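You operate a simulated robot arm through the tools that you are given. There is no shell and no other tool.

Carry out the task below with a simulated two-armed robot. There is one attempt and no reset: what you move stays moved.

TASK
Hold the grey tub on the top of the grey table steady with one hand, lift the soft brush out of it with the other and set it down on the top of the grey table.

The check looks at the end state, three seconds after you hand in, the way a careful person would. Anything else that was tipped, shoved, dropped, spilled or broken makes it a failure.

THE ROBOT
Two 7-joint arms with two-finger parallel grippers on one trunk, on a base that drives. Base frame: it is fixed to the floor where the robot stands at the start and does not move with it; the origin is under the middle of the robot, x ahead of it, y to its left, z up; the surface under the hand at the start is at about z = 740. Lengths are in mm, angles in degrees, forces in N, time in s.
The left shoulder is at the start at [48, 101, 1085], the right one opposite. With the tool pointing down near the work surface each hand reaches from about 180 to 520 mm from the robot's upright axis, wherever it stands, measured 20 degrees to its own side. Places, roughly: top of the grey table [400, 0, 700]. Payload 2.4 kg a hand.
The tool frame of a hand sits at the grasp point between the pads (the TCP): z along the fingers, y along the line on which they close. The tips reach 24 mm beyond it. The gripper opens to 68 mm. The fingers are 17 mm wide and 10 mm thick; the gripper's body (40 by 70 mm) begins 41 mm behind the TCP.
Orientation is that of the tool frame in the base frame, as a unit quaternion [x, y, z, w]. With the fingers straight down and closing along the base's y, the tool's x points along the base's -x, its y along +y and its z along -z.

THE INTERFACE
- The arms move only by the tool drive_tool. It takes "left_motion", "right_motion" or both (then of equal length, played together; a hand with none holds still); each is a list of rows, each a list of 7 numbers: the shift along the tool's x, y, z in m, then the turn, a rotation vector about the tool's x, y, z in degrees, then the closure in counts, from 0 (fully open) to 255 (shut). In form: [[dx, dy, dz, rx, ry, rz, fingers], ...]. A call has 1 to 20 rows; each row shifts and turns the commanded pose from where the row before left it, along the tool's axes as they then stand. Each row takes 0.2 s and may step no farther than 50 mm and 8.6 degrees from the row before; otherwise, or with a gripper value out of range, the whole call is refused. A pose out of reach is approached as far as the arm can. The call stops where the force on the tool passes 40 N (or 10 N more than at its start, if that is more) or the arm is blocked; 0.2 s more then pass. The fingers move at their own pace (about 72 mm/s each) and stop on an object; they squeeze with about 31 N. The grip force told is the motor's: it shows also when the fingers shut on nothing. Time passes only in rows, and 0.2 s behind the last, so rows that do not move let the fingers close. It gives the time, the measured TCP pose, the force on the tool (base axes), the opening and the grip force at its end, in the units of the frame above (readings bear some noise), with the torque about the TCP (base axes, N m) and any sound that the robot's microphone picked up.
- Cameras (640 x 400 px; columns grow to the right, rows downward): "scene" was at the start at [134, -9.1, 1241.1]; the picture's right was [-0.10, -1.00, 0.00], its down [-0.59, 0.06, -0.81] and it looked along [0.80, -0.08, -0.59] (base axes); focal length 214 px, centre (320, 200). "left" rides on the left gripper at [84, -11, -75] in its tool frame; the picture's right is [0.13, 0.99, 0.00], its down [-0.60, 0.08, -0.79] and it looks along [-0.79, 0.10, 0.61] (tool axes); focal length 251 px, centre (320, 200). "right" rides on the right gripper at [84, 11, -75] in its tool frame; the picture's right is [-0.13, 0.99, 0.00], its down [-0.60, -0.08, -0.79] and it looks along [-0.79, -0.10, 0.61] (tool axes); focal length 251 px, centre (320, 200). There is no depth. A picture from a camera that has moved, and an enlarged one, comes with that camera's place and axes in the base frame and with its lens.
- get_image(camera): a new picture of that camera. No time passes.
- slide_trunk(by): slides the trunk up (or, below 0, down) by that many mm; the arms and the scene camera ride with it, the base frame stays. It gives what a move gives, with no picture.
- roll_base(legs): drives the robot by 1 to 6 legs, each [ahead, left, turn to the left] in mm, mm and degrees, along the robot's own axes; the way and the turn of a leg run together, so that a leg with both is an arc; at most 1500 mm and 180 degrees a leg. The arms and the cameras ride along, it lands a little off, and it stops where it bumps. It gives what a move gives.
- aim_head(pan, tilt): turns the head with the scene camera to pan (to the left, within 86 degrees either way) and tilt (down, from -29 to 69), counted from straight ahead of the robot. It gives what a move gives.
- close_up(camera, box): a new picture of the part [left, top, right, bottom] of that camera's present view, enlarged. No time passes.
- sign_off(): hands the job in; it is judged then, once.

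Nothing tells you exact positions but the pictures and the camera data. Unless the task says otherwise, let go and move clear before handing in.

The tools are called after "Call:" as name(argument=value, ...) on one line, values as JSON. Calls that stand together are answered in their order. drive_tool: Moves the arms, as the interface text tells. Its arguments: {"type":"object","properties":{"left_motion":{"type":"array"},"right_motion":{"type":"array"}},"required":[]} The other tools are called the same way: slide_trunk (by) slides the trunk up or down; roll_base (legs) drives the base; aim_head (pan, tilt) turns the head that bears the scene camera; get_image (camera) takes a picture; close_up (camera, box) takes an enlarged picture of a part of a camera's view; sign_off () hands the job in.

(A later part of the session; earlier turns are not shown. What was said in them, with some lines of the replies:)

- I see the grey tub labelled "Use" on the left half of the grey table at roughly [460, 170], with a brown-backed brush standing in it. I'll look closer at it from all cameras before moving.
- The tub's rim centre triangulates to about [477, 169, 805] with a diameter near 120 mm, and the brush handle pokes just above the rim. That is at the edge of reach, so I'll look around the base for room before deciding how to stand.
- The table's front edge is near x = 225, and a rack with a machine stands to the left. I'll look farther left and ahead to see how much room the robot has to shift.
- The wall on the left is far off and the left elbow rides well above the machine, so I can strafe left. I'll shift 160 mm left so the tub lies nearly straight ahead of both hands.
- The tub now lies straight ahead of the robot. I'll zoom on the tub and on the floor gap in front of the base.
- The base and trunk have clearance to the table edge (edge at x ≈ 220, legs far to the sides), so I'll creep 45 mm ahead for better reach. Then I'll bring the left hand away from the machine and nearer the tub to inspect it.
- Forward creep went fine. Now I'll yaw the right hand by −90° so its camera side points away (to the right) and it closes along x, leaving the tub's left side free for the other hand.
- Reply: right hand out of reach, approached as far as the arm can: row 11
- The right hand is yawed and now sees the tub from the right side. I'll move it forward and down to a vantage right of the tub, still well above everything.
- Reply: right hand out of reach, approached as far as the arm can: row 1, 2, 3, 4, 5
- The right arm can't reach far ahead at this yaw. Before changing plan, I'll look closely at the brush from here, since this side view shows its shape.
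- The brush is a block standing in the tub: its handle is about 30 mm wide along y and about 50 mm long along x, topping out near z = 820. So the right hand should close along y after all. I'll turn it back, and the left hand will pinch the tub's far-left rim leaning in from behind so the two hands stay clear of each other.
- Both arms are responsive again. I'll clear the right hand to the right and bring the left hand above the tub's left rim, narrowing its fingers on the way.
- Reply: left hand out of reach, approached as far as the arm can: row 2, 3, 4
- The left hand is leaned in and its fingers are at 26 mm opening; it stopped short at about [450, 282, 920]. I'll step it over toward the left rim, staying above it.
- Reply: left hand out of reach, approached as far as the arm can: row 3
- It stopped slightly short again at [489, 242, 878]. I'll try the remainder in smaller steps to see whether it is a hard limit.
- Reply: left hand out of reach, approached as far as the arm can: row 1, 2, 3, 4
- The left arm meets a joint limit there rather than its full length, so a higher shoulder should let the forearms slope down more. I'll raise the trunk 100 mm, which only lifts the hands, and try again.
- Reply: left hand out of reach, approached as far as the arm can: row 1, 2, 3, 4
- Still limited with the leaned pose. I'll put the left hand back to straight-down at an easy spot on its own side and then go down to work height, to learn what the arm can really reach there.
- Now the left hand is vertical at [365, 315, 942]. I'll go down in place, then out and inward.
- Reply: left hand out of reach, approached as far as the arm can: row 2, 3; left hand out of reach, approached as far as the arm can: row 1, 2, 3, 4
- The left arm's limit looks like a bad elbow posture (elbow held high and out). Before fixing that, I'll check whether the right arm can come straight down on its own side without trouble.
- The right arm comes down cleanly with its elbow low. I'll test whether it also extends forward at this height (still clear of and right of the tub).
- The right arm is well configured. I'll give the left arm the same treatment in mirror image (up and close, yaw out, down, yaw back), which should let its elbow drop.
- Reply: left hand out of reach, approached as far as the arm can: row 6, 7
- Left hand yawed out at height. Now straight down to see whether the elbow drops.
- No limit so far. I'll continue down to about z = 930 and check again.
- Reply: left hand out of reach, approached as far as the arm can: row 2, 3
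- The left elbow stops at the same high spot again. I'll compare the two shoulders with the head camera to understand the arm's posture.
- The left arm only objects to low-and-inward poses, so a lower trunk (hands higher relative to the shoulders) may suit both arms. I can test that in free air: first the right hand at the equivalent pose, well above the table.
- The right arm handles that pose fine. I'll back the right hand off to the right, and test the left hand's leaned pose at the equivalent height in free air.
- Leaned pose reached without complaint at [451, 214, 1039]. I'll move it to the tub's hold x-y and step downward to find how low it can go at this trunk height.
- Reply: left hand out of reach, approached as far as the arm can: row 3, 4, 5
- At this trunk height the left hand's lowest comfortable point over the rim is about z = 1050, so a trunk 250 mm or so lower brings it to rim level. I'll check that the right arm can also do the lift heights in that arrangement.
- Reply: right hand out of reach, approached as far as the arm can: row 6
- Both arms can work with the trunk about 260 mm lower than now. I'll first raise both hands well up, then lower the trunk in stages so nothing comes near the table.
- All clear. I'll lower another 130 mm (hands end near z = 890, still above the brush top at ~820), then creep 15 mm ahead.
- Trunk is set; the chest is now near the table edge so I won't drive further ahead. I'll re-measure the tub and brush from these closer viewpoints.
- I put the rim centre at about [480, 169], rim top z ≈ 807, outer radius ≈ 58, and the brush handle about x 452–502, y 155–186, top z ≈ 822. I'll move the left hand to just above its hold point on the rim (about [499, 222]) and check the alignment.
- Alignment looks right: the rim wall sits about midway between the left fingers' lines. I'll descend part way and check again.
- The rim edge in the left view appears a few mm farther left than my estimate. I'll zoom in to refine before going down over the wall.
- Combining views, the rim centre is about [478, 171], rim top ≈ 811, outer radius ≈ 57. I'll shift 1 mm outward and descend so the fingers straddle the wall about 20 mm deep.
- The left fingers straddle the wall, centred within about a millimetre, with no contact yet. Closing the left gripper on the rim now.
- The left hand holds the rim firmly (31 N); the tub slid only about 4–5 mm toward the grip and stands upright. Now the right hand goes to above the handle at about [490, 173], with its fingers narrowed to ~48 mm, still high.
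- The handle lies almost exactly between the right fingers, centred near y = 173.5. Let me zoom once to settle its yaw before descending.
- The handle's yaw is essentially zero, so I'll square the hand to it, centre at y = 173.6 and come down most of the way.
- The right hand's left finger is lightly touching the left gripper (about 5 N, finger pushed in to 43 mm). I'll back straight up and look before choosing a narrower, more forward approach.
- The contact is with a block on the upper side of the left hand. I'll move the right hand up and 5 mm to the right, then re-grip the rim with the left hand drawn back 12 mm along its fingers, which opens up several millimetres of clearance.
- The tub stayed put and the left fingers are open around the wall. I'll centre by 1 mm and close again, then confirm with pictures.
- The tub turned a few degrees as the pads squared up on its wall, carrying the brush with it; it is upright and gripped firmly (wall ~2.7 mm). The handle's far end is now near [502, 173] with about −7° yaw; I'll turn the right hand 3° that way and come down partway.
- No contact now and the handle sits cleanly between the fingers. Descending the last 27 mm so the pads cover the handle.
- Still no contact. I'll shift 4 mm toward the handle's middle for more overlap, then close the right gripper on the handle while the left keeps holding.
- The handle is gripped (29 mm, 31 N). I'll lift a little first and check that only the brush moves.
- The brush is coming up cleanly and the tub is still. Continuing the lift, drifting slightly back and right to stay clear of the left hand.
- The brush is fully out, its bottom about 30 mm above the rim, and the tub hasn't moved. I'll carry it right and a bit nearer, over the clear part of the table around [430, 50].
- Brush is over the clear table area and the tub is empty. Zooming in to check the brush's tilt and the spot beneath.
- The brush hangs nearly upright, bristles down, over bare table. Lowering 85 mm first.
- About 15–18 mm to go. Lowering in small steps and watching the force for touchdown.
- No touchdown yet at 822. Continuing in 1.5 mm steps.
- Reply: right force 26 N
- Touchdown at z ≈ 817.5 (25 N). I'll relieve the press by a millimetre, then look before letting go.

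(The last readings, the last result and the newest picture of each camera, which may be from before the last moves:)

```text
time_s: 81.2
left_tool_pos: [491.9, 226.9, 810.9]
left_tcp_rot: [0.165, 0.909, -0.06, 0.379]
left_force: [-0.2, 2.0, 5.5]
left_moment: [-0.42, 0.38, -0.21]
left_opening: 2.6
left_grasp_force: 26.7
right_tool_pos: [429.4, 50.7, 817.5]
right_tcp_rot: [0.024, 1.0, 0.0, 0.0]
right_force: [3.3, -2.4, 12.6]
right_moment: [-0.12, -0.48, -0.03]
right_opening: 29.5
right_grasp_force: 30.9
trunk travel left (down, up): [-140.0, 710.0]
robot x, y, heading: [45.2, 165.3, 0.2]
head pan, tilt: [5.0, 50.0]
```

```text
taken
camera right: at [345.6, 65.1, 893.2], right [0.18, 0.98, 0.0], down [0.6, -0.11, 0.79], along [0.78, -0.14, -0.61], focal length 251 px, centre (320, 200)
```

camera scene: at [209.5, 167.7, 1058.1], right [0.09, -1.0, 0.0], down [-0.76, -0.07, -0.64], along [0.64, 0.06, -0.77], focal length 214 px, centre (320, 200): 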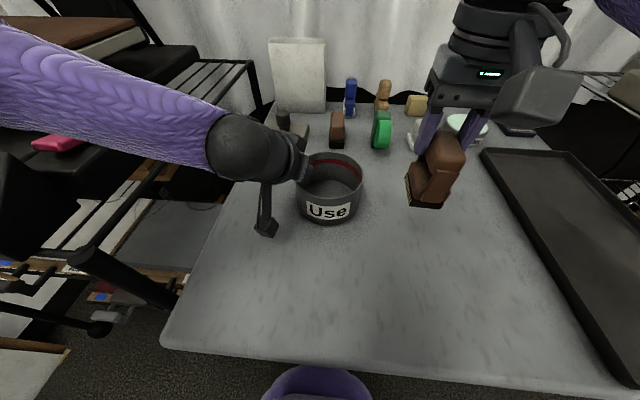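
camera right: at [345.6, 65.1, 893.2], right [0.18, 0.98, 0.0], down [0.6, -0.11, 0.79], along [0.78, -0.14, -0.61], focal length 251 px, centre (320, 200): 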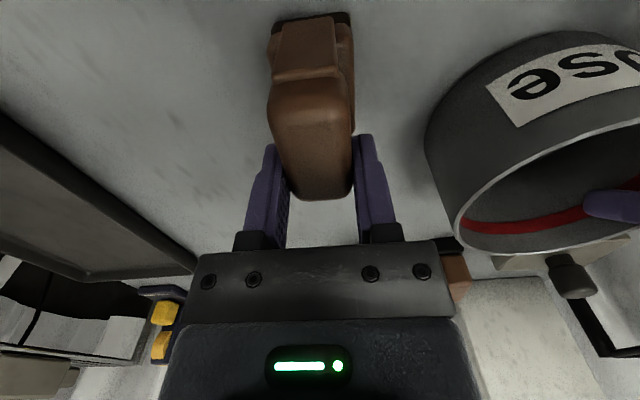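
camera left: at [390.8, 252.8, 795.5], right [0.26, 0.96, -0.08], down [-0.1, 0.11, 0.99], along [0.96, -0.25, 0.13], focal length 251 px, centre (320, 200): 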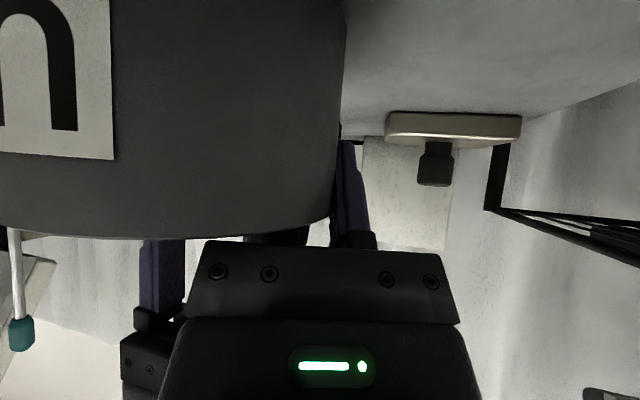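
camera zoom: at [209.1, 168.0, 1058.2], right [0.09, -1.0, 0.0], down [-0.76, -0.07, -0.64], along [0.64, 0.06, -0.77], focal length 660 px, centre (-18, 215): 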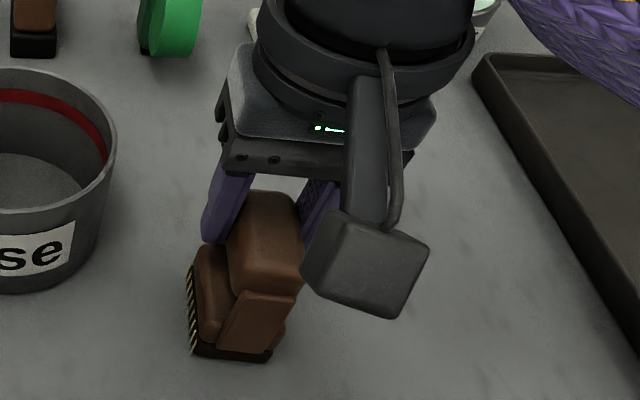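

Still 12 N pressing. One more millimetre up to relax it, then release the handle.

Call:
drive_tool(right_motion=[[0, 0, -0.001, 0, 0, 0, 255], [0, 0, 0, 0, 0, 0, 255]])

Call:
drive_tool(right_motion=[[0, 0, 0, 0, 0, 0, 120], [0, 0, 0, 0, 0, 0, 80], [0, 0, 0, 0, 0, 0, 60], [0, 0, 0, 0, 0, 0, 60]])

Call:
close_up(camera="scene", box=[370, 130, 490, 260])

Call:
get_image(camera="right")

```text
time_s: 81.8
left_tool_pos: [492.4, 226.0, 810.9]
left_tcp_rot: [0.165, 0.908, -0.06, 0.379]
left_force: [-0.3, 3.9, 6.0]
left_moment: [-0.4, 0.41, -0.24]
left_opening: 2.7
left_grasp_force: 26.6
right_tool_pos: [430.0, 50.3, 817.6]
right_tcp_rot: [0.023, 1.0, 0.001, 0.0]
right_force: [0.6, 0.6, -1.0]
right_moment: [-0.01, -0.01, 0.01]
right_opening: 29.6
right_grasp_force: 30.7
trunk travel left (down, up): [-140.0, 710.0]
robot x, y, heading: [46.6, 161.9, 0.4]
head pan, tilt: [5.0, 50.0]
```

```text
time_s: 82.8
left_tool_pos: [492.2, 227.9, 810.5]
left_tcp_rot: [0.166, 0.909, -0.061, 0.379]
left_force: [-0.6, 2.4, 3.4]
left_moment: [-0.33, 0.13, -0.1]
left_opening: 2.8
left_grasp_force: 26.4
right_tool_pos: [430.4, 49.8, 818.7]
right_tcp_rot: [0.023, 1.0, -0.001, 0.0]
right_force: [0.1, -0.3, 0.3]
right_moment: [0.01, -0.02, 0.01]
right_opening: 52.3
right_grasp_force: 0.0
trunk travel left (down, up): [-140.0, 710.0]
robot x, y, heading: [47.5, 160.3, 0.6]
head pan, tilt: [5.0, 50.0]
```

```text
3.08 times, centred on (430, 195) of scene
camera zoom: at [209.4, 167.9, 1058.2], right [0.09, -1.0, 0.0], down [-0.76, -0.07, -0.64], along [0.64, 0.06, -0.77], focal length 660 px, centre (-18, 215)
```

zoom: 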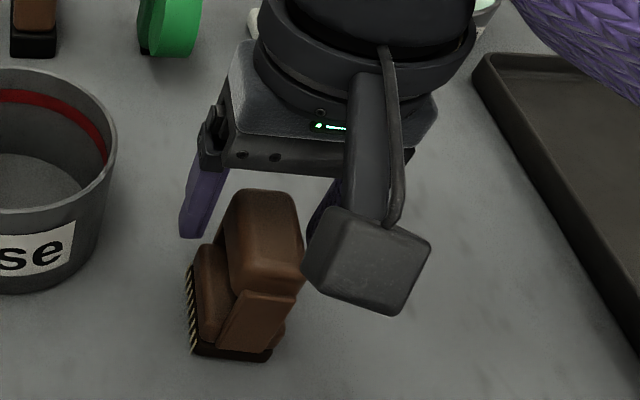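

```text
taken
camera right: at [346.4, 64.8, 893.9], right [0.18, 0.98, 0.0], down [0.6, -0.11, 0.79], along [0.78, -0.14, -0.61], focal length 251 px, centre (320, 200)
```

right: 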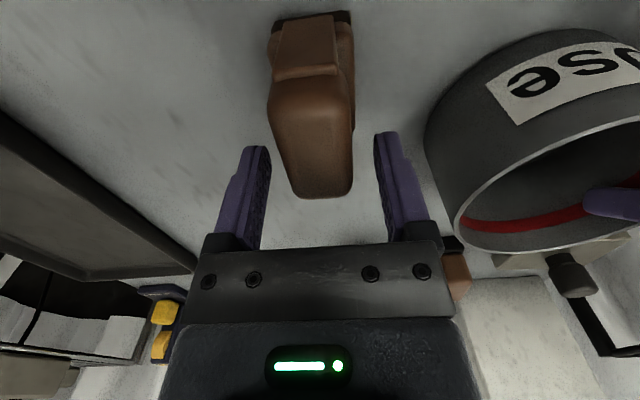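

Brush released and standing on its own. Raising the right hand straight up, clear of it.

Call:
drive_tool(right_motion=[[0, 0, -0.01, 0, 0, 0, 60], [0, 0, -0.015, 0, 0, 0, 60], [0, 0, -0.025, 0, 0, 0, 60], [0, 0, -0.025, 0, 0, 0, 60], [0, 0, -0.025, 0, 0, 0, 60], [0, 0, 0, 0, 0, 0, 60]])

Call:
drive_tool(left_motion=[[0, 0, 0, 0, 0, 0, 225], [0, 0, 0, 0, 0, 0, 195], [0, 0, 0, 0, 0, 0, 175], [0, 0, 0, 0, 0, 0, 175]])

Call:
close_up(camera="scene", box=[250, 100, 490, 260])

Call:
close_up(camera="left", box=[220, 80, 420, 260])

```text
time_s: 84.2
left_tool_pos: [492.1, 226.9, 810.4]
left_tcp_rot: [0.165, 0.909, -0.06, 0.378]
left_force: [-0.5, -0.1, 3.0]
left_moment: [-0.4, 0.22, -0.09]
left_opening: 2.9
left_grasp_force: 27.0
right_tool_pos: [429.9, 50.6, 917.5]
right_tcp_rot: [0.023, 1.0, 0.001, 0.0]
right_force: [-0.5, 0.7, 0.4]
right_moment: [0.03, -0.01, 0.03]
right_opening: 52.1
right_grasp_force: 0.1
trunk travel left (down, up): [-140.0, 710.0]
robot x, y, heading: [43.2, 157.5, 0.6]
head pan, tilt: [5.0, 50.0]
```

```text
time_s: 85.2
left_tool_pos: [491.7, 227.0, 809.6]
left_tcp_rot: [0.165, 0.909, -0.061, 0.377]
left_force: [0.4, -0.3, -0.5]
left_moment: [0.02, 0.0, 0.02]
left_opening: 21.4
left_grasp_force: 0.1
right_tool_pos: [430.4, 50.2, 918.1]
right_tcp_rot: [0.025, 1.0, 0.0, 0.0]
right_force: [-0.3, 0.3, 0.3]
right_moment: [0.0, 0.01, -0.03]
right_opening: 51.9
right_grasp_force: 0.0
trunk travel left (down, up): [-140.0, 710.0]
robot x, y, heading: [44.1, 159.3, 0.2]
head pan, tilt: [5.0, 50.0]
```

```text
2.50 times, centred on (370, 180) of scene
camera zoom: at [209.6, 167.7, 1058.1], right [0.09, -1.0, 0.0], down [-0.76, -0.07, -0.64], along [0.64, 0.06, -0.77], focal length 536 px, centre (195, 250)
```

zoom: 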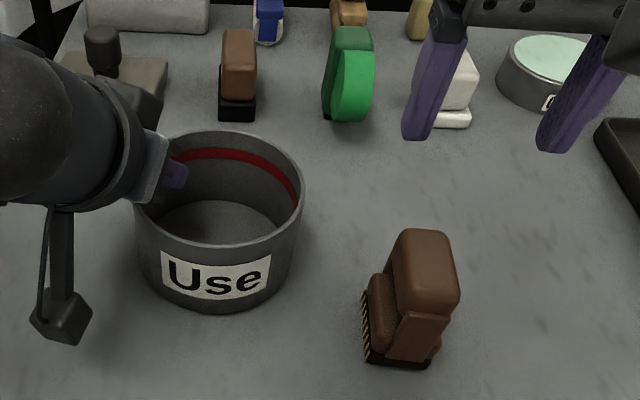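

```text
2.22 times, centred on (320, 170) of left
camera zoom: at [383.5, 256.7, 802.6], right [0.26, 0.96, -0.08], down [-0.1, 0.11, 0.99], along [0.96, -0.25, 0.13], focal length 559 px, centre (320, 267)
```

zoom: 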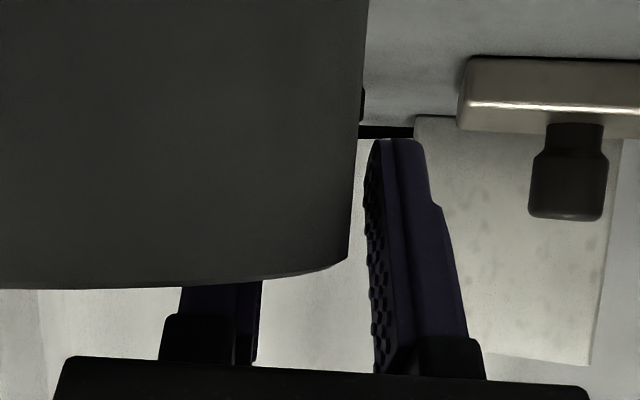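

The tub stands free and upright with the left fingers open around its wall; the brush stands on the table. Lifting the left hand straight up and out.

Call:
drive_tool(left_motion=[[-0.0057, 0.0001, -0.0056, 0, 0, 0, 175], [-0.0085, 0.0002, -0.0084, 0, 0, 0, 175], [-0.0085, 0.0002, -0.0084, 0, 0, 0, 175], [-0.0142, 0.0003, -0.0141, 0, 0, 0, 175], [-0.0142, 0.0003, -0.0141, 0, 0, 0, 175], [-0.0142, 0.0003, -0.0141, 0, 0, 0, 175], [0, 0, 0, 0, 0, 0, 175]])

Call:
drive_tool(left_motion=[[0.01, 0.02, -0.015, 0, 0, 0, 175], [0.01, 0.02, -0.015, 0, 0, 0, 175], [0.01, 0.02, -0.015, 0, 0, 0, 175], [0, 0, 0, 0, 0, 0, 175]])

Call:
get_image(camera="scene")

Call:
close_up(camera="scene", box=[260, 80, 500, 260])

Call:
get_image(camera="right")

```text
time_s: 86.8
left_tool_pos: [491.0, 226.9, 903.2]
left_tcp_rot: [0.165, 0.909, -0.06, 0.379]
left_force: [0.4, -0.5, -0.4]
left_moment: [-0.01, 0.01, -0.01]
left_opening: 21.3
left_grasp_force: 0.0
right_tool_pos: [430.2, 50.8, 917.1]
right_tcp_rot: [0.023, 1.0, 0.0, 0.0]
right_force: [-0.6, -0.2, 0.0]
right_moment: [0.0, -0.02, -0.02]
right_opening: 51.9
right_grasp_force: 0.1
trunk travel left (down, up): [-140.0, 710.0]
robot x, y, heading: [44.2, 159.0, 0.2]
head pan, tilt: [5.0, 50.0]
```

```text
time_s: 87.8
left_tool_pos: [462.9, 303.0, 912.9]
left_tcp_rot: [0.166, 0.908, -0.061, 0.379]
left_force: [0.6, -0.4, 0.4]
left_moment: [-0.03, -0.01, 0.02]
left_opening: 21.2
left_grasp_force: 0.0
right_tool_pos: [430.3, 49.9, 917.9]
right_tcp_rot: [0.022, 1.0, 0.0, 0.0]
right_force: [0.9, -0.5, 0.5]
right_moment: [-0.01, -0.01, 0.01]
right_opening: 51.9
right_grasp_force: 0.1
trunk travel left (down, up): [-140.0, 710.0]
robot x, y, heading: [40.0, 160.8, 0.3]
head pan, tilt: [5.0, 50.0]
```

```text
taken
camera scene: at [209.5, 167.9, 1058.1], right [0.09, -1.0, 0.0], down [-0.76, -0.07, -0.64], along [0.64, 0.06, -0.77], focal length 214 px, centre (320, 200)
```

scene: 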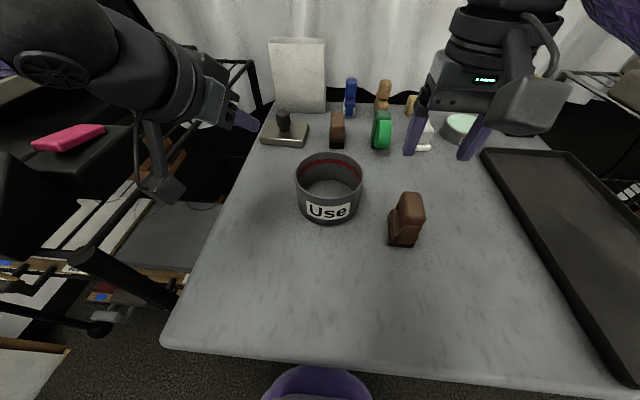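

```text
2.22 times, centred on (380, 170) of scene
camera zoom: at [209.5, 167.9, 1058.1], right [0.09, -1.0, 0.0], down [-0.76, -0.07, -0.64], along [0.64, 0.06, -0.77], focal length 477 px, centre (187, 267)
```

zoom: 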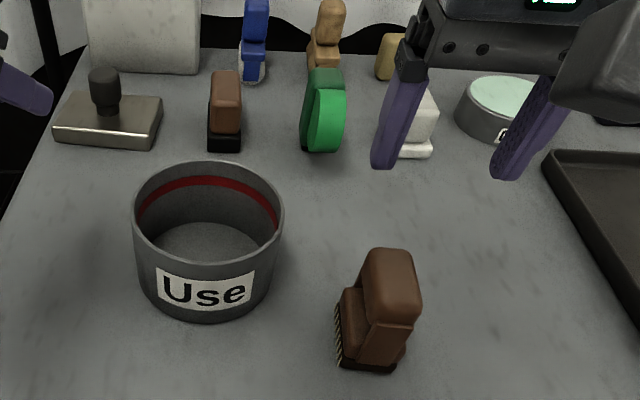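

```text
taken
camera right: at [346.3, 65.1, 993.6], right [0.18, 0.98, 0.0], down [0.6, -0.11, 0.79], along [0.78, -0.14, -0.61], focal length 251 px, centre (320, 200)
```

right: 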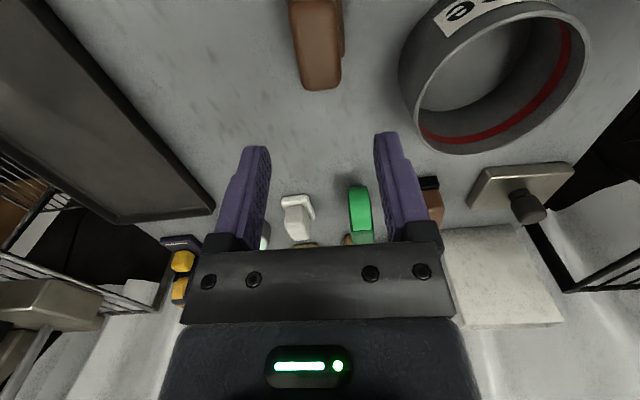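

The brush now stands alone on the bare table top. The tub is upright and empty, about 7 mm from where it started and turned by several degrees from the grip. Every other item looks undisturbed. Both hands are open and clear, so I'm handing in.

Call:
sign_off()

```text
The job is handed in.
```

I lifted the soft brush out of the grey tub and set it down on the grey table. It is standing bristles down on bare table to the right of the tub. The left hand held the tub by its rim throughout the lift.

- **Tub:** it is upright and empty, but it did not stay exactly where it was. Closing the left hand on the rim moved it about 7 mm and turned it by several degrees, both before the lift. It did not move while the brush came out.
- **Hands touching:** the two hands touched lightly (about 5 N) on the first approach. I drew the left hand back and gripped the rim again before lifting.
- **Everything else:** the other items on the table look undisturbed in the final pictures. Both hands are open and clear of the brush and the tub.

The job is handed in; I have not seen the result of the check.
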